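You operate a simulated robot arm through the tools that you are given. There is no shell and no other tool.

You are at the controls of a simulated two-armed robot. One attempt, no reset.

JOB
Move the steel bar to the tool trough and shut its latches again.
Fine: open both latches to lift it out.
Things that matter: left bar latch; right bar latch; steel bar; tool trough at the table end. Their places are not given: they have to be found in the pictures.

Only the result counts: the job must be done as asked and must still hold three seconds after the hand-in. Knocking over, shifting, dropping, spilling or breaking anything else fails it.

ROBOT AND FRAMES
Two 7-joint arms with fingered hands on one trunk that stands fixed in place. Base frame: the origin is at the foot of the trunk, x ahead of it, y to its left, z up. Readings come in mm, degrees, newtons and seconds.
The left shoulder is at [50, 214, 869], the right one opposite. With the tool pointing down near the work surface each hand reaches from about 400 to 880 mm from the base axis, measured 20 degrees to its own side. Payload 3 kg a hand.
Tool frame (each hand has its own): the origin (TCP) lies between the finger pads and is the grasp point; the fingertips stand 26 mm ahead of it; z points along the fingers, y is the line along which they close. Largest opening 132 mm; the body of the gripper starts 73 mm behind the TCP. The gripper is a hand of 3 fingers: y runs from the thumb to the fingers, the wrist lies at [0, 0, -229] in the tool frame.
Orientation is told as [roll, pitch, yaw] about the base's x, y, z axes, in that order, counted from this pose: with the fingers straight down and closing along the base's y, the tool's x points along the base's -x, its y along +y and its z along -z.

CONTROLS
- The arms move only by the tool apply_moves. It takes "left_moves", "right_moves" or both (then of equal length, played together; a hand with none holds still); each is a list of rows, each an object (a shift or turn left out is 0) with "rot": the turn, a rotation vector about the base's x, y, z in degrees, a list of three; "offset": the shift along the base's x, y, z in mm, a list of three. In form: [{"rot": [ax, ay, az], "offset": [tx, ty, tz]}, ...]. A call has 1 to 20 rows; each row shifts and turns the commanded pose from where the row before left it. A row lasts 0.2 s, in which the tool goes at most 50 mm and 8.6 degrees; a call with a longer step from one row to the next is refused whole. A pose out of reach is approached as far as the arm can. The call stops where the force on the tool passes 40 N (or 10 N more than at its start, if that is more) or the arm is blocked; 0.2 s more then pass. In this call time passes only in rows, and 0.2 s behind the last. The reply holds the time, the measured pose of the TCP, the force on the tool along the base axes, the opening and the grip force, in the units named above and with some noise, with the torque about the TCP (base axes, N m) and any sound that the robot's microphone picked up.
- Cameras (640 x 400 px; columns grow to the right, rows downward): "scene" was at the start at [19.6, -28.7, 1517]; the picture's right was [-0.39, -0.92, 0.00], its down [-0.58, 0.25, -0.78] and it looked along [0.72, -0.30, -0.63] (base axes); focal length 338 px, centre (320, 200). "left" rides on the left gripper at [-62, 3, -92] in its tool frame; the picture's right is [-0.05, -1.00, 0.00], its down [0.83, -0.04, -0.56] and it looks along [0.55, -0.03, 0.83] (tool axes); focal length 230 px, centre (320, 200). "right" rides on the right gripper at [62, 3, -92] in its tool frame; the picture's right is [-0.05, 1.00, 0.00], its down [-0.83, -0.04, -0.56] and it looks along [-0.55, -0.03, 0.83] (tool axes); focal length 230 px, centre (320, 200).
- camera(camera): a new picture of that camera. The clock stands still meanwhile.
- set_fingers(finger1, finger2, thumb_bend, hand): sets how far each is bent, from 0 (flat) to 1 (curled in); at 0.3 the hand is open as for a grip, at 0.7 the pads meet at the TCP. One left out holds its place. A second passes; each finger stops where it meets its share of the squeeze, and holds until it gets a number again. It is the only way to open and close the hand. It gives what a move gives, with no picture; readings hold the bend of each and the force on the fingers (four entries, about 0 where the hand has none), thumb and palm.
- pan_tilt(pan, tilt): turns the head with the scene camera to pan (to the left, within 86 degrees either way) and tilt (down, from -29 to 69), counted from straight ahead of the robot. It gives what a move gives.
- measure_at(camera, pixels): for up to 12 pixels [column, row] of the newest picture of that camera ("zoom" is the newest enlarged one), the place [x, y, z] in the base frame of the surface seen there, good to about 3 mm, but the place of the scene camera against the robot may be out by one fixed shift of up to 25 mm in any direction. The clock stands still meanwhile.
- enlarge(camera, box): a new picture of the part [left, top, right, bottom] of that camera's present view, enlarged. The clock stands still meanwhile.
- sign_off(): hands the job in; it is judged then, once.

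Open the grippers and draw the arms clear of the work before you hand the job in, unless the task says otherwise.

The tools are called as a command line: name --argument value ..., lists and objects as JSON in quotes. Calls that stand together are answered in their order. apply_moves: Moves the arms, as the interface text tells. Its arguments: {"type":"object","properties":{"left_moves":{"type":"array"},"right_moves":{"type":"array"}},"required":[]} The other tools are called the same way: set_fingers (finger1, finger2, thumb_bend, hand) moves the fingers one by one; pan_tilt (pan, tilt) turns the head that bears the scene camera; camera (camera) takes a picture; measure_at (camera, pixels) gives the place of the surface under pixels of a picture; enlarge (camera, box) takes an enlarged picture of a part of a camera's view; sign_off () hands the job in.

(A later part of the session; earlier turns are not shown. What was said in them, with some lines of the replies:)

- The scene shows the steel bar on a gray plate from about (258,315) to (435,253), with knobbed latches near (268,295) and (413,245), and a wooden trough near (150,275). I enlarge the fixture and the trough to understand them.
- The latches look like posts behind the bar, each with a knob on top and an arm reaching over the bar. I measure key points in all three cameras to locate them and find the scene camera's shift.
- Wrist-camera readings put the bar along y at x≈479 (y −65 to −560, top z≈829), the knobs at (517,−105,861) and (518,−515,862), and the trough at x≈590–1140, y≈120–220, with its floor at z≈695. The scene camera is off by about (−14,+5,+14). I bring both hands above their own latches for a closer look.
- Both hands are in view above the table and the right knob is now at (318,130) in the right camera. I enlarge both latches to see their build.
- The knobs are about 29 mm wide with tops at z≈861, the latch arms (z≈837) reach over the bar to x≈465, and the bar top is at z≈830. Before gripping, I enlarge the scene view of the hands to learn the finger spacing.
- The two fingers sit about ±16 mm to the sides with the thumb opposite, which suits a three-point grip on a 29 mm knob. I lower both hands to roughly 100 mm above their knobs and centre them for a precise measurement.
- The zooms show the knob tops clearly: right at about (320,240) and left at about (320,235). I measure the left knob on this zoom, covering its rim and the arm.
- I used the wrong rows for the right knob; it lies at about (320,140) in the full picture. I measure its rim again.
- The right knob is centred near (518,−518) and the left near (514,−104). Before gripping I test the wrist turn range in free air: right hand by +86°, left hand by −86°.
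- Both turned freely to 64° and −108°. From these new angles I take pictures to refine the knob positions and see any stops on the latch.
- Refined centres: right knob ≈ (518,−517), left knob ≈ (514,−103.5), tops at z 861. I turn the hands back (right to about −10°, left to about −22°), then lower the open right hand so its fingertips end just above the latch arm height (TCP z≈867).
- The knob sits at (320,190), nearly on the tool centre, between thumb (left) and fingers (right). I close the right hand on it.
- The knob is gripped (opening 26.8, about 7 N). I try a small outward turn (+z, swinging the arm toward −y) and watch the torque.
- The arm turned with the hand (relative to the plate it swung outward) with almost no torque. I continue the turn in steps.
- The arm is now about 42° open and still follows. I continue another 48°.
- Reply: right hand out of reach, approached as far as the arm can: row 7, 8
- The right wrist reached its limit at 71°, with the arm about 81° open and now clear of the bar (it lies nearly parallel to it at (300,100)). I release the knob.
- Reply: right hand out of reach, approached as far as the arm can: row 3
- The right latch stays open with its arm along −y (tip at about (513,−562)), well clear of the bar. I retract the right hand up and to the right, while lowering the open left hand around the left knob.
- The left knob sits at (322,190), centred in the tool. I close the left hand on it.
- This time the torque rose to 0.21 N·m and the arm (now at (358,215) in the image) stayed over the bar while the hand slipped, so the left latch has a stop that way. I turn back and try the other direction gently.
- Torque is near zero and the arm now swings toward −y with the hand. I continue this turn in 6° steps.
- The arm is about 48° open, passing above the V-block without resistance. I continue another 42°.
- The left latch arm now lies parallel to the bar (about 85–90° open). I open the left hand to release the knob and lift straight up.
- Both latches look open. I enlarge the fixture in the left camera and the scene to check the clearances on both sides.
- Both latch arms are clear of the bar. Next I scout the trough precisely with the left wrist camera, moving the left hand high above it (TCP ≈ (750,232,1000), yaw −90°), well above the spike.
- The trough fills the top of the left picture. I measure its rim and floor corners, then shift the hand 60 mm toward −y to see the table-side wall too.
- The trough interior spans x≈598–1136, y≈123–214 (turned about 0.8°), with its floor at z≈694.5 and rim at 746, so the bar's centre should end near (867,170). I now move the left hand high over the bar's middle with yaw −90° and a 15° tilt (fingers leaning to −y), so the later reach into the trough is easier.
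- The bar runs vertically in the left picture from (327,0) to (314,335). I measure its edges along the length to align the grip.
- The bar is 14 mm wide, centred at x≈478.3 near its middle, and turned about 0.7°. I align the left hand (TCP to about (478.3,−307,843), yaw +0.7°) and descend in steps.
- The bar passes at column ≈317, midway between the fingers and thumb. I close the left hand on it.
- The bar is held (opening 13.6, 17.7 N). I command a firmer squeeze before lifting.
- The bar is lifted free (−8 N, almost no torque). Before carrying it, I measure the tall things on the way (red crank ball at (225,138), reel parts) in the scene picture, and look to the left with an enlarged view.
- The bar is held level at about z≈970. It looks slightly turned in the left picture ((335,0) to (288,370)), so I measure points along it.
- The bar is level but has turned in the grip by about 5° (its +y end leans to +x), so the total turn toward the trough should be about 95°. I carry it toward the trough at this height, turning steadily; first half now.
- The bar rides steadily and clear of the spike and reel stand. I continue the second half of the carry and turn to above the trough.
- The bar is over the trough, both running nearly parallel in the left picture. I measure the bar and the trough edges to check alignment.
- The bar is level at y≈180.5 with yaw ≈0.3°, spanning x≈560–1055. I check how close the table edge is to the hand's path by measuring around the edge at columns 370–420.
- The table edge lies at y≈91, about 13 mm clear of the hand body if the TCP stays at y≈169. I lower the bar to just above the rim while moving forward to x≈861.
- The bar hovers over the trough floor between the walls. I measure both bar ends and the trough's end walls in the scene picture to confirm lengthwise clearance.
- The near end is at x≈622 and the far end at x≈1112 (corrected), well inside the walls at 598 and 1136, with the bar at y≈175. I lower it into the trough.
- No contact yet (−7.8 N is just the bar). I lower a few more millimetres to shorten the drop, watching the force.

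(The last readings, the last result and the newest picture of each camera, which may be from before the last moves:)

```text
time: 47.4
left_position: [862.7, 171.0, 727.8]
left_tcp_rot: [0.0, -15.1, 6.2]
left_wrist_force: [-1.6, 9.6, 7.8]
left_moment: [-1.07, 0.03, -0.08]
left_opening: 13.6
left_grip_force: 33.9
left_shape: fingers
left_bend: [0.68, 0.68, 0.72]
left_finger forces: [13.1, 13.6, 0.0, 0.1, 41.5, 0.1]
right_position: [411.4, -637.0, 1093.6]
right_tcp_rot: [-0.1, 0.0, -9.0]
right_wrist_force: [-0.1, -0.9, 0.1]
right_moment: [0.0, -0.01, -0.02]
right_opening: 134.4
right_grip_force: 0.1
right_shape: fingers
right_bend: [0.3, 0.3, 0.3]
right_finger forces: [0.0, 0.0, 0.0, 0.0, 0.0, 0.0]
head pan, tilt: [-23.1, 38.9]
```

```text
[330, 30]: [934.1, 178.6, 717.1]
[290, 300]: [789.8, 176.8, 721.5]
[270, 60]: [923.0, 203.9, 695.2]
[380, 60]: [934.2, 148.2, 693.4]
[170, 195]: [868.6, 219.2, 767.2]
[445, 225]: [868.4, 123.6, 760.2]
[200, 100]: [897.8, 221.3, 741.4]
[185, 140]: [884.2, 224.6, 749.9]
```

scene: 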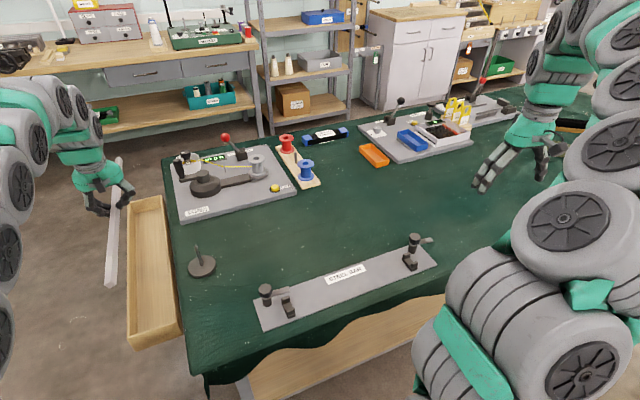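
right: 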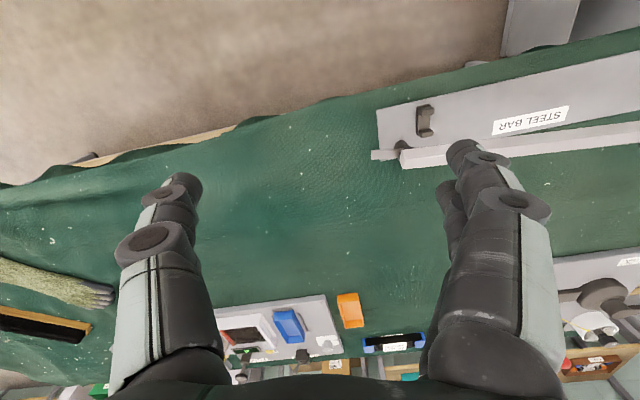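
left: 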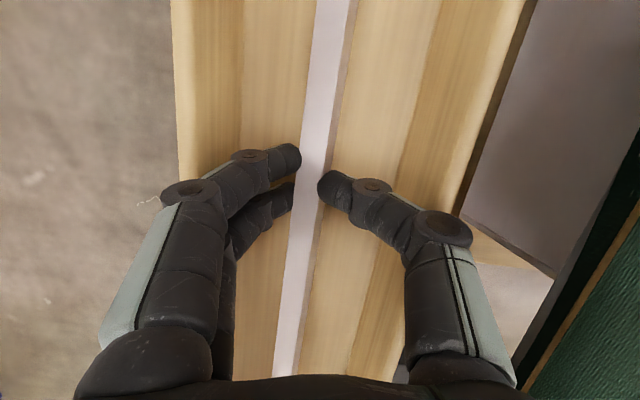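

The force jumped (+y 9.6 N, thumb 41 N): the thumb's knuckle has touched the table-side rim. I back up 5 mm and shift 2 mm toward +y, then check the force.

apply_moves --left_moves '[{"offset": [0, 0, 3]}, {"offset": [0, 2, 2]}, {"offset": [0, 0, 1]}]'

camera --camera "left"

```text
time: 48.2
left_position: [860.8, 169.4, 733.4]
left_tcp_rot: [0.0, -14.8, 5.9]
left_wrist_force: [-0.7, -0.3, -9.0]
left_moment: [-0.05, 0.04, 0.0]
left_opening: 13.4
left_grip_force: 24.3
left_shape: fingers
left_bend: [0.68, 0.68, 0.72]
left_finger forces: [12.8, 12.8, 0.1, 0.0, 22.8, 0.0]
right_position: [411.5, -636.7, 1092.1]
right_tcp_rot: [0.1, 0.0, -9.0]
right_wrist_force: [-0.4, 0.0, 0.3]
right_moment: [0.02, 0.02, 0.01]
right_opening: 134.1
right_grip_force: 0.0
right_shape: fingers
right_bend: [0.3, 0.3, 0.3]
right_finger forces: [0.1, 0.1, 0.0, 0.0, 0.0, 0.0]
head pan, tilt: [-23.1, 38.9]
```

```text
taken
```

left: 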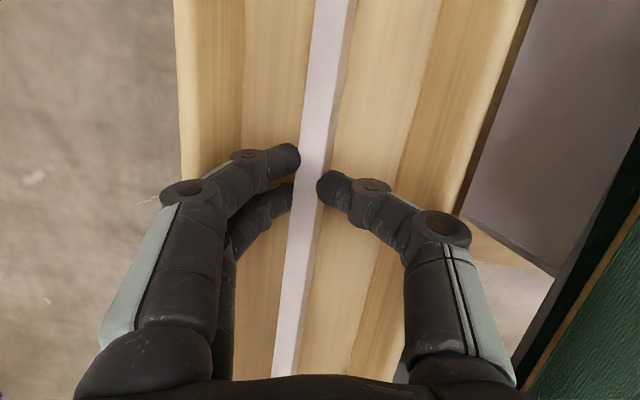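

The hand is free of the rim again (only the bar's −9 N). I open the hand slightly, just enough to set the bar down.

set_fingers --hand "left" --finger1 0.65 --finger2 0.65 --thumb_bend 0.69

camera --camera "left"

enlarge --camera "scene" --box '[60, 130, 220, 350]'

```text
time: 49.2
left_position: [860.6, 170.8, 732.1]
left_tcp_rot: [0.0, -15.1, 6.1]
left_wrist_force: [0.4, -0.1, 1.1]
left_moment: [0.02, -0.02, 0.01]
left_opening: 14.6
left_grip_force: 1.3
left_shape: fingers
left_bend: [0.65, 0.64, 0.69]
left_finger forces: [0.0, 0.9, 0.0, 0.0, 0.9, 0.0]
right_position: [410.1, -637.9, 1092.2]
right_tcp_rot: [0.0, 0.0, -8.9]
right_wrist_force: [-0.4, -0.4, 0.9]
right_moment: [0.0, 0.0, 0.01]
right_opening: 134.1
right_grip_force: 0.1
right_shape: fingers
right_bend: [0.3, 0.3, 0.3]
right_finger forces: [0.0, 0.1, 0.1, 0.0, 0.0, 0.0]
head pan, tilt: [-23.1, 38.9]
```

```text
taken
```

left: 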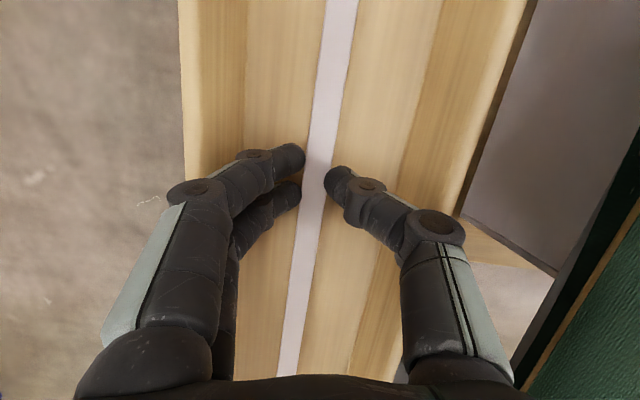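

```text
1.82 times, centred on (140, 240) of scene
```

zoom: 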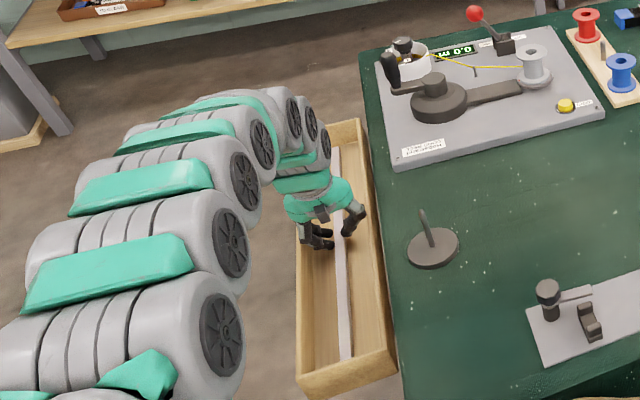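

The weight is off the wrist (+1 N) and the bar now rests on the trough floor, with only light touch left. I open a bit more before lifting out.

set_fingers --hand "left" --finger1 0.625 --finger2 0.625 --thumb_bend 0.665

measure_at --camera "left" --pixels '[[335, 40], [320, 130], [298, 280], [290, 340]]'

```text
time: 50.2
left_position: [860.7, 171.2, 733.2]
left_tcp_rot: [0.0, -15.0, 6.2]
left_wrist_force: [0.2, -0.2, -0.3]
left_moment: [-0.01, 0.01, 0.04]
left_opening: 22.0
left_grip_force: 0.0
left_shape: fingers
left_bend: [0.62, 0.62, 0.66]
left_finger forces: [0.1, 0.0, 0.1, 0.0, 0.1, 0.0]
right_position: [410.5, -637.4, 1094.0]
right_tcp_rot: [0.0, 0.0, -9.0]
right_wrist_force: [-0.5, -0.5, 0.3]
right_moment: [0.0, -0.01, 0.02]
right_opening: 134.4
right_grip_force: 0.1
right_shape: fingers
right_bend: [0.3, 0.3, 0.3]
right_finger forces: [0.0, 0.0, 0.0, 0.0, 0.0, 0.0]
head pan, tilt: [-23.1, 38.9]
```

```text
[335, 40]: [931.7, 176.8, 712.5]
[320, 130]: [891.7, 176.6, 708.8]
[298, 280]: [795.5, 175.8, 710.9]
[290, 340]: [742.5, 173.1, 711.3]
```

The bar's top lies at z≈710, so it is on the floor, and the fingers are free. I lift the left hand straight up out of the trough.

apply_moves --left_moves '[{"offset": [0, 0, 10]}, {"offset": [0, 0, 15]}, {"offset": [0, 0, 25]}, {"offset": [0, 0, 35]}, {"offset": [0, 0, 40]}, {"offset": [-10, 0, 40]}, {"offset": [-20, 0, 40]}, {"offset": [-25, 0, 35]}, {"offset": [-25, 0, 20]}]'

camera --camera "left"

camera --camera "scene"

```text
time: 52.2
left_position: [779.5, 169.5, 991.6]
left_tcp_rot: [0.1, -14.9, 6.1]
left_wrist_force: [0.1, 0.2, 0.3]
left_moment: [0.01, -0.02, -0.01]
left_opening: 22.3
left_grip_force: 0.0
left_shape: fingers
left_bend: [0.62, 0.62, 0.66]
left_finger forces: [0.1, 0.0, 0.2, 0.0, 0.1, 0.0]
right_position: [411.7, -638.2, 1092.9]
right_tcp_rot: [0.0, 0.0, -9.0]
right_wrist_force: [0.2, 0.3, 0.2]
right_moment: [0.01, -0.03, 0.02]
right_opening: 134.4
right_grip_force: 0.2
right_shape: fingers
right_bend: [0.3, 0.3, 0.3]
right_finger forces: [0.0, 0.0, 0.0, 0.1, 0.0, 0.0]
head pan, tilt: [-23.1, 38.9]
```

```text
taken
```

left: 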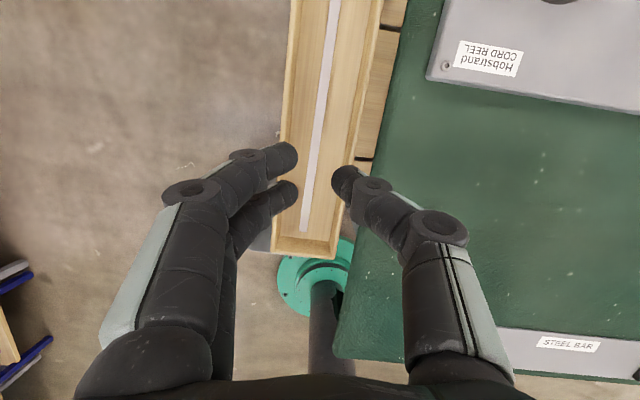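

```text
taken
```

scene: 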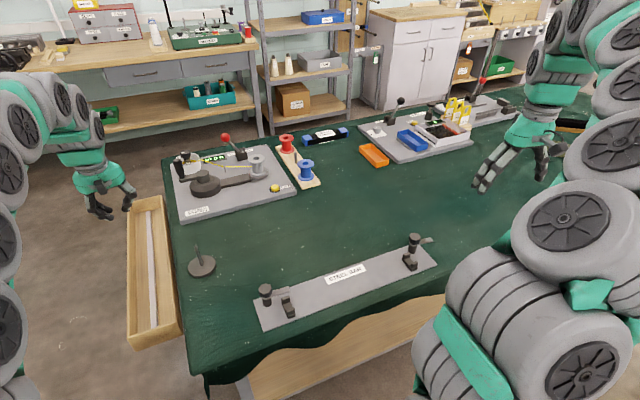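

The bar lies flat in the trough. Now I open the left hand and bring both hands back above their knobs, pre-turned so that each can swing its latch arm back (left to yaw ≈45° untilted, right to yaw ≈65°).

set_fingers --hand "left" --finger1 0.3 --finger2 0.3 --thumb_bend 0.3

apply_moves --left_moves '[{"rot": [-0.53, 4.97, 0], "offset": [-20, -21, -2]}, {"rot": [-0.53, 4.97, 0], "offset": [-20, -21, -2]}, {"rot": [-0.53, 4.97, 0], "offset": [-20, -21, -2]}, {"rot": [0, 0, 3.9], "offset": [-20, -21, -2]}, {"rot": [0, 0, 3.9], "offset": [-20, -21, -2]}, {"rot": [0, 0, 3.9], "offset": [-20, -21, -2]}, {"rot": [0, 0, 3.9], "offset": [-20, -21, -2]}, {"rot": [0, 0, 3.9], "offset": [-20, -21, -2]}, {"rot": [0, 0, 3.9], "offset": [-20, -21, -2]}, {"rot": [0, 0, 3.9], "offset": [-20, -21, -2]}, {"rot": [0, 0, 3.9], "offset": [-20, -21, -2]}, {"rot": [0, 0, 3.9], "offset": [-20, -21, -2]}, {"rot": [0, 0, 3.9], "offset": [-25, -21, -6]}]' --right_moves '[{"rot": [0, 0, 5.7], "offset": [8.2, 9.2, -10]}, {"rot": [0, 0, 5.7], "offset": [8.2, 9.2, -10]}, {"rot": [0, 0, 5.7], "offset": [8.2, 9.2, -10]}, {"rot": [0, 0, 5.7], "offset": [8.2, 9.2, -10]}, {"rot": [0, 0, 5.7], "offset": [8.2, 9.2, -10]}, {"rot": [0, 0, 5.7], "offset": [8.2, 9.2, -10]}, {"rot": [0, 0, 5.7], "offset": [8.2, 9.2, -10]}, {"rot": [0, 0, 5.7], "offset": [8.2, 9.2, -10]}, {"rot": [0, 0, 5.7], "offset": [8.2, 9.2, -10]}, {"rot": [0, 0, 5.7], "offset": [8.2, 9.2, -10]}, {"rot": [0, 0, 5.7], "offset": [8.2, 9.2, -10]}, {"rot": [0, 0, 5.7], "offset": [8.2, 9.2, -12]}, {"rot": [0, 0, 4], "offset": [8, 9.2, -12]}]'

camera --camera "left"

camera --camera "right"

camera --camera "scene"

```text
time: 53.2
left_position: [779.2, 170.3, 993.9]
left_tcp_rot: [0.0, -15.1, 6.2]
left_wrist_force: [0.3, 0.7, 1.0]
left_moment: [0.0, 0.04, 0.0]
left_opening: 134.1
left_grip_force: 0.1
left_shape: fingers
left_bend: [0.3, 0.3, 0.3]
left_finger forces: [0.0, 0.0, 0.0, 0.1, 0.1, 0.0]
right_position: [411.2, -637.2, 1094.4]
right_tcp_rot: [0.0, -0.1, -8.9]
right_wrist_force: [0.2, -0.1, -0.3]
right_moment: [0.0, 0.0, -0.02]
right_opening: 134.1
right_grip_force: 0.1
right_shape: fingers
right_bend: [0.3, 0.3, 0.3]
right_finger forces: [0.0, 0.0, 0.0, 0.0, 0.1, 0.1]
head pan, tilt: [-23.1, 38.9]
```

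```text
time: 56.0
left_position: [517.6, -102.9, 962.7]
left_tcp_rot: [0.0, -0.1, 45.1]
left_wrist_force: [-0.1, 0.3, 0.4]
left_moment: [0.02, 0.02, 0.03]
left_opening: 133.9
left_grip_force: 0.1
left_shape: fingers
left_bend: [0.3, 0.3, 0.3]
left_finger forces: [0.0, 0.0, 0.1, 0.1, 0.0, 0.1]
right_position: [519.3, -517.8, 958.6]
right_tcp_rot: [-0.1, -0.1, 63.6]
right_wrist_force: [0.1, -0.1, 0.4]
right_moment: [-0.01, -0.03, -0.01]
right_opening: 134.5
right_grip_force: 0.0
right_shape: fingers
right_bend: [0.3, 0.3, 0.3]
right_finger forces: [0.0, 0.0, 0.0, 0.0, 0.1, 0.0]
head pan, tilt: [-23.1, 38.9]
```

```text
taken
```

left: 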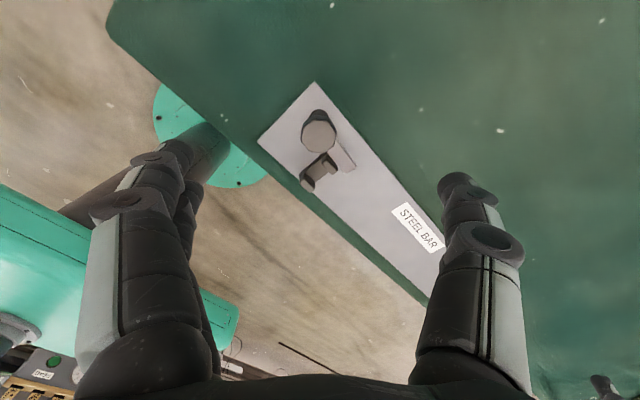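

```text
taken
```

right: 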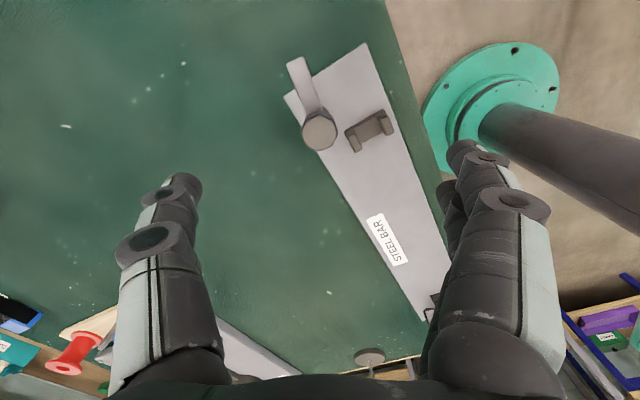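

```text
taken
```

scene: 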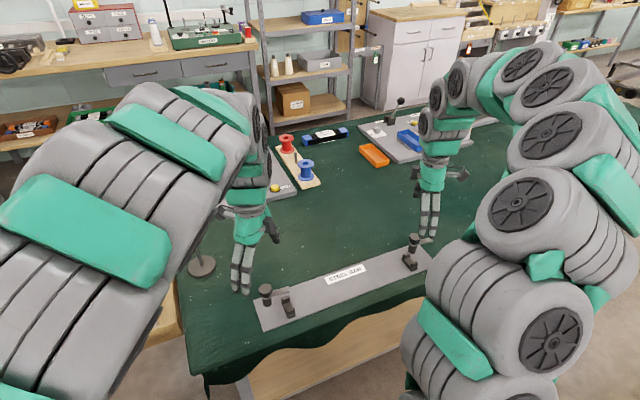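

Both hands are above their knobs (left knob at (318,133), right knob at (319,128)). I measure the knob centres once more before descending.

measure_at --camera "left" --pixels '[[318, 135], [305, 135], [331, 135], [318, 123], [318, 147], [345, 163]]'

measure_at --camera "right" --pixels '[[320, 131], [306, 131], [334, 131], [320, 119], [320, 143], [300, 75]]'

```text
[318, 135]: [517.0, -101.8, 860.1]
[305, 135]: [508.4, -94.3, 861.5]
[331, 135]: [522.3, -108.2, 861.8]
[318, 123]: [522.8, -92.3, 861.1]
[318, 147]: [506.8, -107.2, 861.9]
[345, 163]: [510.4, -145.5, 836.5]
```

```text
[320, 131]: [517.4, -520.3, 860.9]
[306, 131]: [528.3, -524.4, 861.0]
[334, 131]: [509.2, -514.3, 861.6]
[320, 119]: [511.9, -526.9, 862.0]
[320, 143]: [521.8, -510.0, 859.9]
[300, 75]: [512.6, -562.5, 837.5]
```

Centres agree with the earlier values: left ≈ (515,−102.5), right ≈ (517.5,−518). I lower both hands to TCP z≈867.

apply_moves --left_moves '[{"offset": [-2.5, 0.4, -20]}, {"offset": [0, 0, -25]}, {"offset": [0, 0, -25]}, {"offset": [0, 0, -15]}, {"offset": [0, 0, -10]}]' --right_moves '[{"offset": [-1.8, -0.2, -20]}, {"offset": [0, 0, -25]}, {"offset": [0, 0, -25]}, {"offset": [0, 0, -13]}, {"offset": [0, 0, -9]}]'

set_fingers --hand "left" --finger1 0.68 --finger2 0.68 --thumb_bend 0.68

set_fingers --hand "right" --finger1 0.68 --finger2 0.68 --thumb_bend 0.68

camera --camera "left"

camera --camera "right"

```text
time: 57.2
left_position: [513.5, -101.8, 867.0]
left_tcp_rot: [0.1, 0.0, 45.1]
left_wrist_force: [0.4, -0.3, 0.0]
left_moment: [0.0, 0.0, -0.01]
left_opening: 134.0
left_grip_force: 0.1
left_shape: fingers
left_bend: [0.3, 0.3, 0.3]
left_finger forces: [0.0, 0.0, 0.0, 0.0, 0.0, 0.0]
right_position: [516.5, -518.9, 869.0]
right_tcp_rot: [0.0, 0.1, 63.4]
right_wrist_force: [1.0, -0.3, -0.5]
right_moment: [0.04, 0.0, 0.0]
right_opening: 134.2
right_grip_force: 0.1
right_shape: fingers
right_bend: [0.3, 0.3, 0.3]
right_finger forces: [0.0, 0.0, 0.1, 0.0, 0.0, 0.0]
head pan, tilt: [-23.1, 38.9]
```

```text
time: 58.2
left_position: [511.9, -101.5, 867.4]
left_tcp_rot: [-0.1, 0.0, 45.1]
left_wrist_force: [4.6, -3.8, -3.1]
left_moment: [-0.06, -0.08, 0.0]
left_opening: 26.3
left_grip_force: 6.7
left_shape: fingers
left_bend: [0.65, 0.65, 0.63]
left_finger forces: [2.1, 2.1, 0.1, 0.0, 9.6, 0.1]
right_position: [517.5, -519.9, 868.4]
right_tcp_rot: [0.0, 0.0, 63.4]
right_wrist_force: [-0.2, -0.6, -0.4]
right_moment: [0.0, 0.0, 0.01]
right_opening: 134.4
right_grip_force: 0.0
right_shape: fingers
right_bend: [0.3, 0.3, 0.3]
right_finger forces: [0.1, 0.0, 0.0, 0.0, 0.0, 0.1]
head pan, tilt: [-23.1, 38.9]
```

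```text
time: 59.2
left_position: [512.9, -101.6, 868.0]
left_tcp_rot: [0.0, 0.0, 45.1]
left_wrist_force: [3.7, -4.3, -1.2]
left_moment: [-0.08, -0.08, 0.02]
left_opening: 26.5
left_grip_force: 6.9
left_shape: fingers
left_bend: [0.65, 0.65, 0.63]
left_finger forces: [2.1, 2.1, 0.0, 0.0, 9.7, 0.0]
right_position: [516.7, -519.1, 868.9]
right_tcp_rot: [0.0, 0.0, 63.5]
right_wrist_force: [4.1, -1.9, -1.7]
right_moment: [-0.07, -0.1, -0.04]
right_opening: 26.0
right_grip_force: 7.2
right_shape: fingers
right_bend: [0.65, 0.64, 0.64]
right_finger forces: [2.1, 2.8, 0.1, 0.1, 9.4, 0.1]
head pan, tilt: [-23.1, 38.9]
```

```text
taken
```

left: 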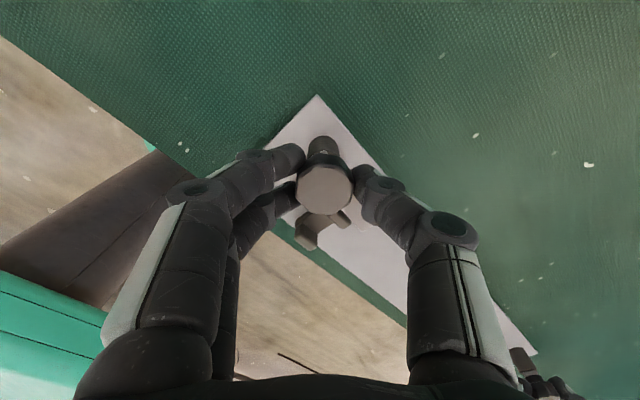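

```text
taken
```

right: 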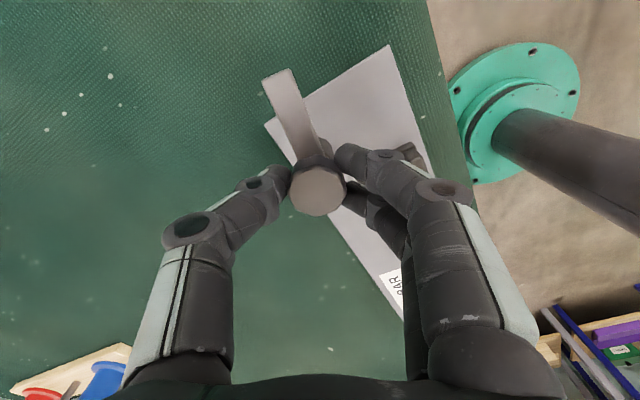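

Both knobs are gripped. I turn both hands −60° (in 6° steps) to swing the latch arms back, with small centring shifts.

apply_moves --left_moves '[{"rot": [0, 0, -6], "offset": [1.5, -1, 0]}, {"rot": [0, 0, -6]}, {"rot": [0, 0, -6]}, {"rot": [0, 0, -6]}, {"rot": [0, 0, -6]}, {"rot": [0, 0, -6]}, {"rot": [0, 0, -6]}, {"rot": [0, 0, -6]}, {"rot": [0, 0, -6]}, {"rot": [0, 0, -6]}]' --right_moves '[{"rot": [0, 0, -6], "offset": [1, -0.5, -1]}, {"rot": [0, 0, -6]}, {"rot": [0, 0, -6]}, {"rot": [0, 0, -6]}, {"rot": [0, 0, -6]}, {"rot": [0, 0, -6]}, {"rot": [0, 0, -6]}, {"rot": [0, 0, -6]}, {"rot": [0, 0, -6]}, {"rot": [0, 0, -6]}]'

camera --camera "left"

camera --camera "right"

enlarge --camera "scene" --box '[220, 210, 460, 340]'

```text
time: 61.4
left_position: [515.6, -102.6, 867.8]
left_tcp_rot: [0.0, 0.0, -15.1]
left_wrist_force: [-4.7, -4.4, -0.6]
left_moment: [-0.11, 0.14, -0.01]
left_opening: 26.4
left_grip_force: 8.3
left_shape: fingers
left_bend: [0.65, 0.65, 0.64]
left_finger forces: [1.8, 3.5, 0.0, 0.0, 9.9, 0.0]
right_position: [518.0, -517.7, 866.3]
right_tcp_rot: [0.1, -0.1, 3.4]
right_wrist_force: [2.6, 1.8, 10.9]
right_moment: [0.0, -0.06, 0.03]
right_opening: 25.3
right_grip_force: 8.8
right_shape: fingers
right_bend: [0.66, 0.64, 0.65]
right_finger forces: [4.7, 5.8, 0.1, 0.0, 7.7, 0.0]
head pan, tilt: [-23.1, 38.9]
```

```text
taken
```

left: 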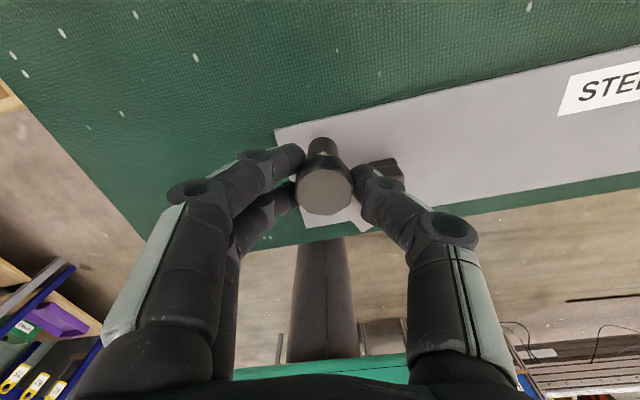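

```text
taken
```

right: 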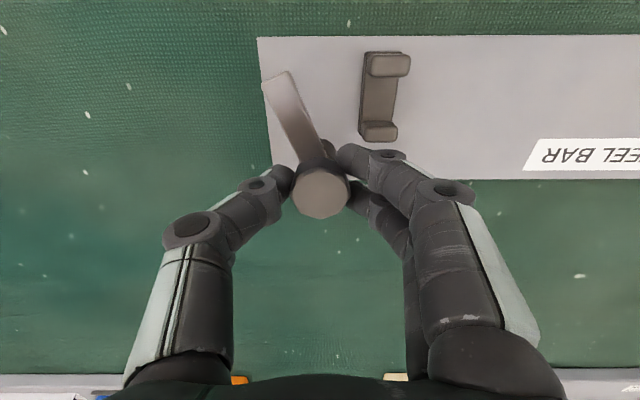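

```text
2.67 times, centred on (340, 275) of scene
```

zoom: 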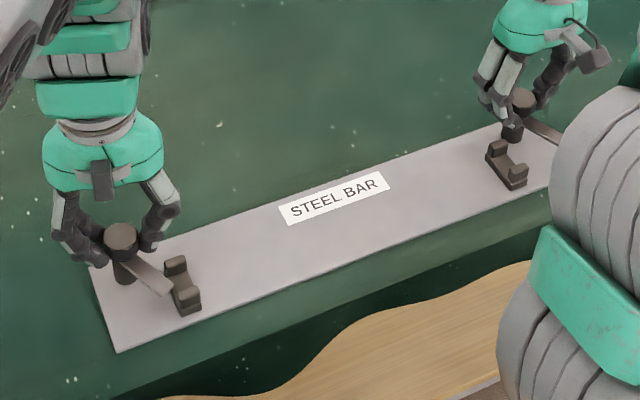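

Both arms follow: the left has about 30° to go, the right about 21°. I continue with smaller steps.

apply_moves --left_moves '[{"rot": [0, 0, -5]}, {"rot": [0, 0, -5]}, {"rot": [0, 0, -5]}, {"rot": [0, 0, -5]}, {"rot": [0, 0, -5]}]' --right_moves '[{"rot": [0, 0, -4], "offset": [0, 0, 1]}, {"rot": [0, 0, -4]}, {"rot": [0, 0, -4]}, {"rot": [0, 0, -4]}, {"rot": [0, 0, -3]}]'

camera --camera "left"

camera --camera "right"

enlarge --camera "scene" --box '[220, 210, 460, 340]'

```text
time: 62.6
left_position: [514.6, -102.5, 868.7]
left_tcp_rot: [-0.1, 0.0, -39.9]
left_wrist_force: [0.9, -6.2, -3.6]
left_moment: [-0.09, -0.03, 0.03]
left_opening: 26.3
left_grip_force: 7.8
left_shape: fingers
left_bend: [0.65, 0.65, 0.64]
left_finger forces: [3.5, 2.3, 0.1, 0.1, 9.6, 0.1]
right_position: [517.7, -518.9, 866.5]
right_tcp_rot: [0.0, 0.0, -15.5]
right_wrist_force: [3.4, 2.1, 4.4]
right_moment: [0.04, -0.12, 0.02]
right_opening: 25.1
right_grip_force: 8.9
right_shape: fingers
right_bend: [0.65, 0.64, 0.65]
right_finger forces: [4.8, 6.2, 0.0, 0.0, 6.1, 0.1]
head pan, tilt: [-23.1, 38.9]
```

```text
taken
```

left: 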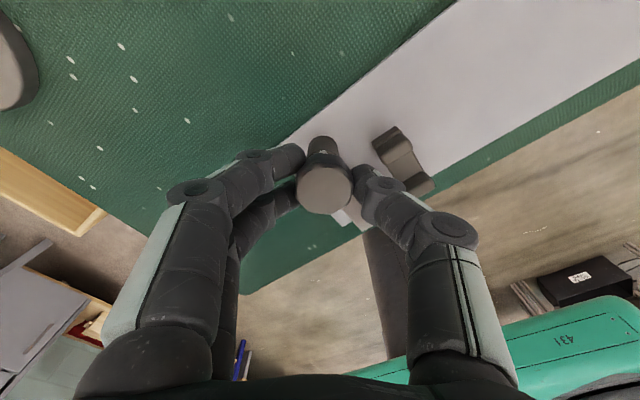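

```text
taken
```

right: 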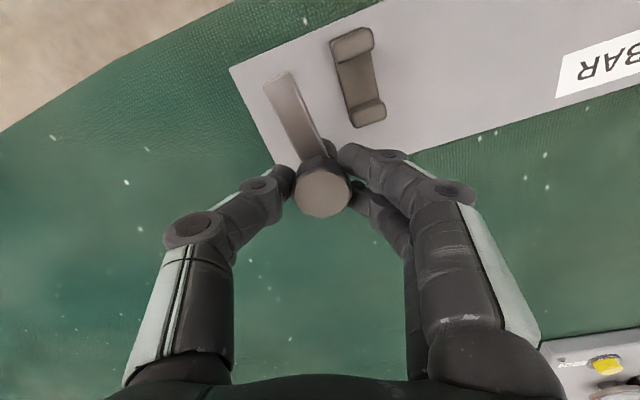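

```text
2.67 times, centred on (340, 275) of scene
```

zoom: 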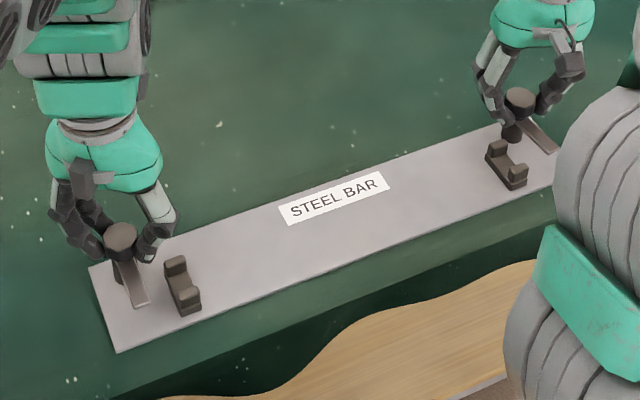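

The left arm is close to closed and the right is nearly parallel to the plate end. I turn on a few more degrees, watching the z moment for the stops.

apply_moves --left_moves '[{"rot": [0, 0, -3]}, {"rot": [0, 0, -3]}]' --right_moves '[{"rot": [0, 0, -3]}, {"rot": [0, 0, -3]}]'

apply_moves --left_moves '[{"rot": [0, 0, -3]}, {"rot": [0, 0, -3]}]' --right_moves '[{"rot": [0, 0, -3]}, {"rot": [0, 0, -3]}]'

camera --camera "left"

camera --camera "right"

enlarge --camera "scene" --box '[220, 210, 460, 340]'

```text
time: 63.2
left_position: [515.0, -102.9, 869.1]
left_tcp_rot: [0.0, 0.0, -46.0]
left_wrist_force: [-1.1, -4.3, -0.7]
left_moment: [-0.13, 0.01, 0.12]
left_opening: 26.9
left_grip_force: 6.6
left_shape: fingers
left_bend: [0.65, 0.65, 0.64]
left_finger forces: [3.0, 3.1, 0.0, 0.1, 8.0, 0.0]
right_position: [517.6, -519.5, 868.0]
right_tcp_rot: [0.0, 0.0, -21.5]
right_wrist_force: [3.9, 0.5, 3.2]
right_moment: [0.07, -0.07, 0.07]
right_opening: 25.1
right_grip_force: 8.0
right_shape: fingers
right_bend: [0.65, 0.64, 0.65]
right_finger forces: [4.3, 5.1, 0.0, 0.0, 6.2, 0.0]
head pan, tilt: [-23.1, 38.9]
```

```text
time: 63.8
left_position: [515.7, -101.9, 867.9]
left_tcp_rot: [-0.1, 0.0, -52.0]
left_wrist_force: [-2.8, 0.2, -1.5]
left_moment: [0.0, 0.05, 0.22]
left_opening: 26.9
left_grip_force: 8.4
left_shape: fingers
left_bend: [0.65, 0.65, 0.64]
left_finger forces: [2.9, 5.8, 0.0, 0.1, 7.6, 0.1]
right_position: [517.5, -518.3, 866.6]
right_tcp_rot: [0.1, 0.1, -27.5]
right_wrist_force: [-2.3, 2.8, 0.4]
right_moment: [0.08, 0.01, 0.16]
right_opening: 24.5
right_grip_force: 8.3
right_shape: fingers
right_bend: [0.65, 0.63, 0.65]
right_finger forces: [6.0, 4.3, 0.0, 0.0, 6.1, 0.0]
head pan, tilt: [-23.1, 38.9]
```

```text
taken
```

left: 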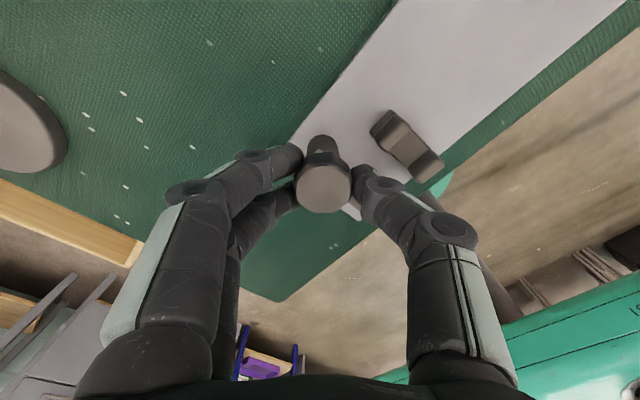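

```text
taken
```

right: 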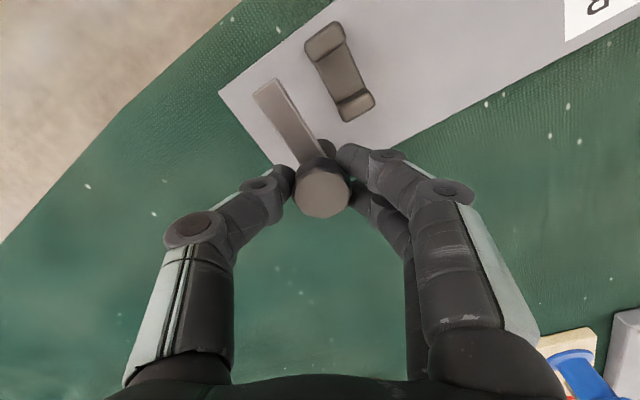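

```text
2.67 times, centred on (340, 275) of scene
```

zoom: 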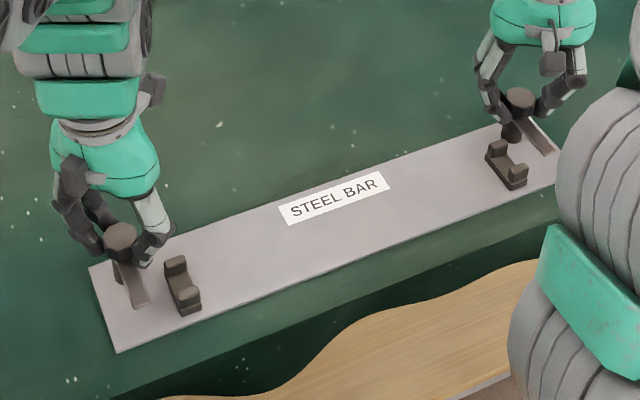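

Both moments have risen (0.22 and 0.16 N·m) while the arms stay put: both latches are against their closed stops. I release both knobs.

set_fingers --hand "left" --finger1 0.3 --finger2 0.3 --thumb_bend 0.3

set_fingers --hand "right" --finger1 0.3 --finger2 0.3 --thumb_bend 0.3

apply_moves --left_moves '[{"offset": [0, 0, 15]}, {"offset": [0, 0, 30]}, {"offset": [0, 0, 40]}, {"offset": [0, 0, 40]}]' --right_moves '[{"offset": [0, 0, 15]}, {"offset": [0, 0, 30]}, {"offset": [0, 0, 40]}, {"offset": [0, 0, 40]}]'

camera --camera "left"

camera --camera "right"

enlarge --camera "scene" --box '[220, 210, 460, 340]'

```text
time: 64.8
left_position: [515.6, -102.5, 867.8]
left_tcp_rot: [0.1, 0.0, -51.9]
left_wrist_force: [-0.5, 0.2, 0.0]
left_moment: [0.01, -0.01, -0.02]
left_opening: 134.1
left_grip_force: 0.0
left_shape: fingers
left_bend: [0.3, 0.3, 0.3]
left_finger forces: [0.1, 0.1, 0.0, 0.0, 0.1, 0.0]
right_position: [517.5, -518.9, 867.5]
right_tcp_rot: [0.0, -0.1, -27.4]
right_wrist_force: [-3.6, 3.6, -0.7]
right_moment: [0.13, 0.05, 0.16]
right_opening: 24.2
right_grip_force: 8.4
right_shape: fingers
right_bend: [0.65, 0.63, 0.65]
right_finger forces: [7.0, 4.0, 0.0, 0.0, 6.1, 0.0]
head pan, tilt: [-23.1, 38.9]
```

```text
time: 65.8
left_position: [515.8, -102.3, 867.3]
left_tcp_rot: [0.0, 0.0, -51.9]
left_wrist_force: [0.3, 0.0, -1.0]
left_moment: [-0.02, -0.04, 0.02]
left_opening: 133.7
left_grip_force: 0.0
left_shape: fingers
left_bend: [0.3, 0.3, 0.3]
left_finger forces: [0.0, 0.0, 0.1, 0.1, 0.0, 0.1]
right_position: [518.2, -518.5, 867.7]
right_tcp_rot: [0.0, 0.0, -27.4]
right_wrist_force: [0.0, -0.3, 0.0]
right_moment: [-0.03, 0.0, 0.0]
right_opening: 134.1
right_grip_force: 0.2
right_shape: fingers
right_bend: [0.3, 0.3, 0.3]
right_finger forces: [0.1, 0.1, 0.1, 0.1, 0.1, 0.0]
head pan, tilt: [-23.1, 38.9]
```

```text
time: 66.8
left_position: [517.5, -101.1, 993.8]
left_tcp_rot: [0.1, 0.0, -51.9]
left_wrist_force: [0.8, 0.1, -0.2]
left_moment: [0.01, -0.02, 0.0]
left_opening: 134.4
left_grip_force: 0.1
left_shape: fingers
left_bend: [0.3, 0.3, 0.3]
left_finger forces: [0.0, 0.0, 0.0, 0.0, 0.0, 0.1]
right_position: [516.6, -518.3, 994.2]
right_tcp_rot: [-0.1, -0.1, -27.5]
right_wrist_force: [-0.1, 0.5, -0.3]
right_moment: [0.0, -0.03, 0.01]
right_opening: 133.9
right_grip_force: 0.1
right_shape: fingers
right_bend: [0.3, 0.3, 0.3]
right_finger forces: [0.0, 0.1, 0.0, 0.0, 0.1, 0.0]
head pan, tilt: [-23.1, 38.9]
```

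```text
taken
```

left: 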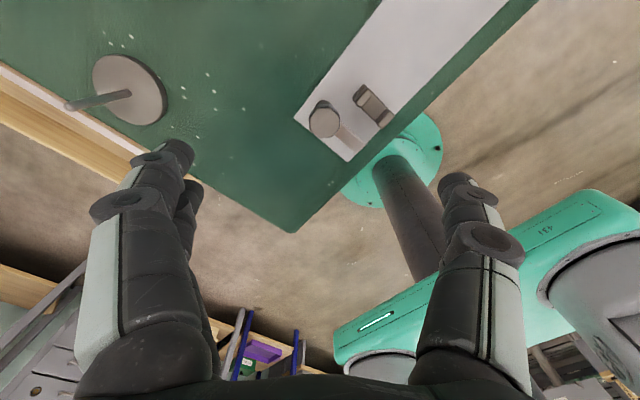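

```text
taken
```

right: 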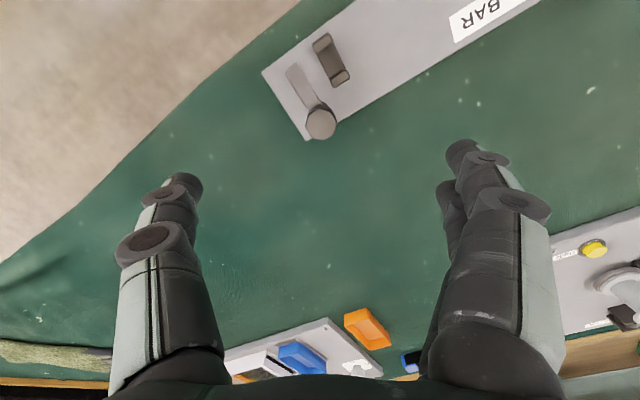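

```text
2.67 times, centred on (340, 275) of scene
```

zoom: 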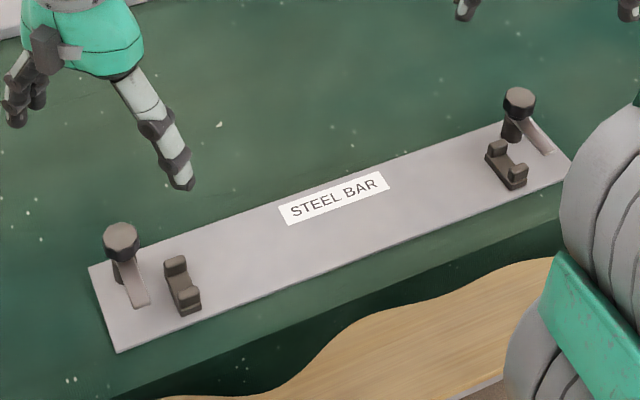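

Both arms look shut again. I measure the arm tips to compare with the starting positions (left (460–475,−103), right (465–481,−518)).

measure_at --camera "left" --pixels '[[356, 146], [348, 136], [343, 131], [325, 118]]'

measure_at --camera "right" --pixels '[[292, 70], [298, 82], [304, 92], [321, 123]]'

enlarge --camera "right" --box '[250, 20, 390, 150]'

enlarge --camera "left" --box '[270, 60, 430, 180]'

```text
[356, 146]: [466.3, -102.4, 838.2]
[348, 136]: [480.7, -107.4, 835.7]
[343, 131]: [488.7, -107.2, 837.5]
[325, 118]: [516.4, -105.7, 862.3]
```

```text
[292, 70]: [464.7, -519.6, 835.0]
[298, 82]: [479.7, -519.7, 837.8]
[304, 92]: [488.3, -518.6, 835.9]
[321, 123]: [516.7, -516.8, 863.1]
```

```text
3.08 times, centred on (320, 85) of right
```

zoom: 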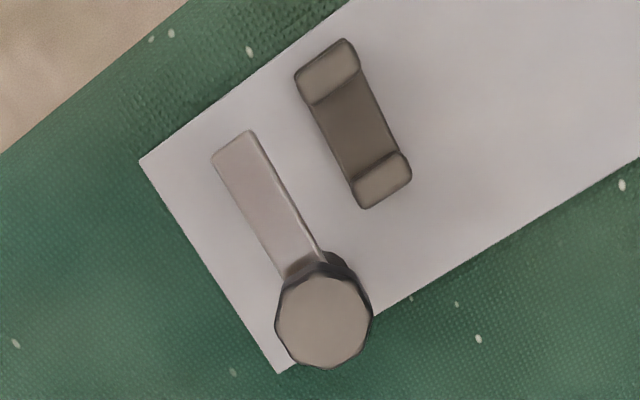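

```text
3.33 times, centred on (350, 120) of left
```

zoom: 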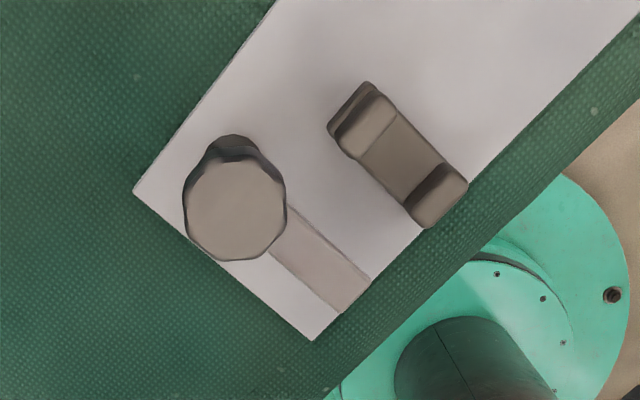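

Both latch arms are back at their starting places within measurement noise (left tip (466,−102), right tip (465,−520)). I raise and withdraw both open hands clear of the work and take a final look.

apply_moves --left_moves '[{"rot": [0, 0, 4], "offset": [-5, 10, 35]}, {"rot": [0, 0, 4], "offset": [-15, 25, 25]}, {"rot": [0, 0, 4], "offset": [-15, 25, 25]}, {"rot": [0, 0, 4], "offset": [-15, 25, 25]}, {"rot": [0, 0, 4], "offset": [-15, 25, 20]}, {"rot": [0, 0, 4], "offset": [-15, 25, 15]}, {"rot": [0, 0, 4], "offset": [-10, 20, 5]}]' --right_moves '[{"rot": [0, 0, 0], "offset": [-5, -10, 35]}, {"rot": [0, 0, 2], "offset": [-17, -20, 20]}, {"rot": [0, 0, 2], "offset": [-17, -20, 20]}, {"rot": [0, 0, 2], "offset": [-17, -20, 20]}, {"rot": [0, 0, 2], "offset": [-17, -20, 15]}, {"rot": [0, 0, 2], "offset": [-17, -20, 10]}, {"rot": [0, 0, 2], "offset": [-10, -10, 0]}]'

camera --camera "scene"

camera --camera "right"

camera --camera "left"

```text
time: 68.4
left_position: [426.2, 52.2, 1145.2]
left_tcp_rot: [0.0, -0.1, -23.8]
left_wrist_force: [-0.7, -1.3, -0.6]
left_moment: [0.01, 0.0, -0.01]
left_opening: 134.3
left_grip_force: 0.0
left_shape: fingers
left_bend: [0.3, 0.3, 0.3]
left_finger forces: [0.0, 0.0, 0.0, 0.0, 0.0, 0.0]
right_position: [417.2, -639.2, 1111.3]
right_tcp_rot: [0.0, -0.1, -15.6]
right_wrist_force: [-0.1, -0.7, 0.5]
right_moment: [0.01, -0.03, -0.02]
right_opening: 134.1
right_grip_force: 0.1
right_shape: fingers
right_bend: [0.3, 0.3, 0.3]
right_finger forces: [0.0, 0.0, 0.1, 0.0, 0.0, 0.0]
head pan, tilt: [-23.1, 38.9]
```

```text
taken
```

scene: 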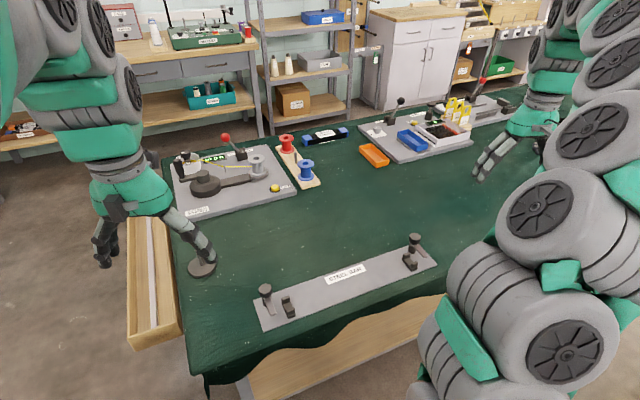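

```text
taken
```

right: 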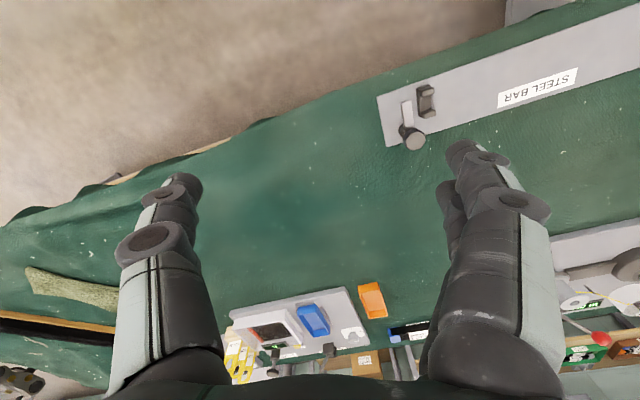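

```text
taken
```

left: 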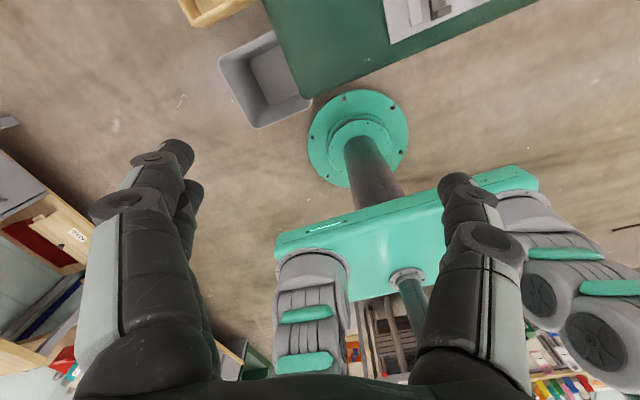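

The hands are clear, with the bar visible in the trough at (152,270) and the fixture empty with both latches shut. I enlarge both for a last check.

enlarge --camera "scene" --box '[100, 190, 220, 360]'

enlarge --camera "scene" --box '[240, 220, 450, 340]'

```text
2.35 times, centred on (160, 275) of scene
```

zoom: 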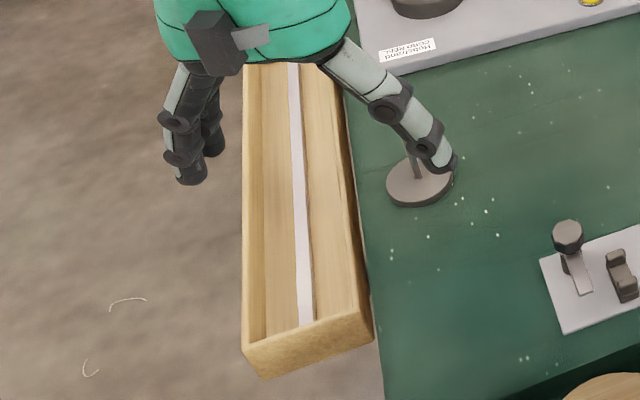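

```text
3.05 times, centred on (345, 280) of scene
```

zoom: 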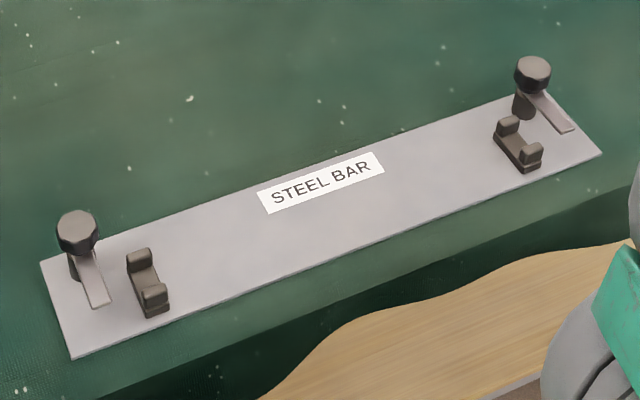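

The bar lies fully in the trough and the left latch matches its start. I enlarge the right latch with the same box as at the start to compare its arm direction exactly.

enlarge --camera "scene" --box '[360, 220, 460, 300]'

enlarge --camera "scene" --box '[240, 220, 340, 340]'

```text
5.00 times, centred on (410, 260) of scene
```

zoom: 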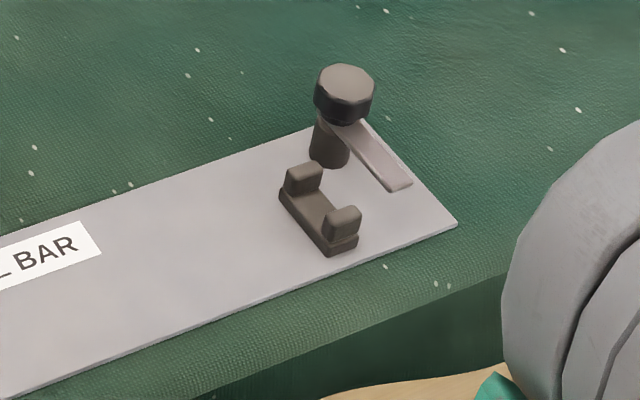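

```text
3.33 times, centred on (290, 280) of scene
```

zoom: 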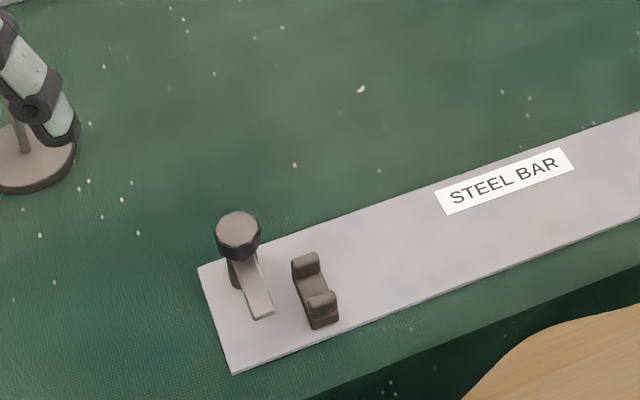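

Both latch arms sit exactly where they were at the start (right tip at (400,187), left tip near (262,316)). The plate has not moved, the bar rests in the trough, and both hands are open and clear, so I hand the job in.

sign_off

```text
The job is handed in.
```

The steel bar is lying flat in the tool trough, and both bar latches are shut again. I've handed the job in; no verdict has come back.

- **Bar:** I opened both latches and carried the bar over with the left hand. I let it go about 12 mm above the trough floor, because the thumb's knuckle touched the rim when I tried to go lower. In the last picture it lies fully between the end walls.
- **Latches:** I turned both back until they met their closed stops. In the final pictures their arms match the starting positions, and the fixture plate has not moved.
- **Contact:** the knuckle touch pushed on the trough's table-side rim briefly, at up to about 16 N. I backed off straight away and saw no sign that the trough had moved.
- **Other objects:** the spike, the reel stand and everything else in view looked undisturbed. Both hands are open and withdrawn.
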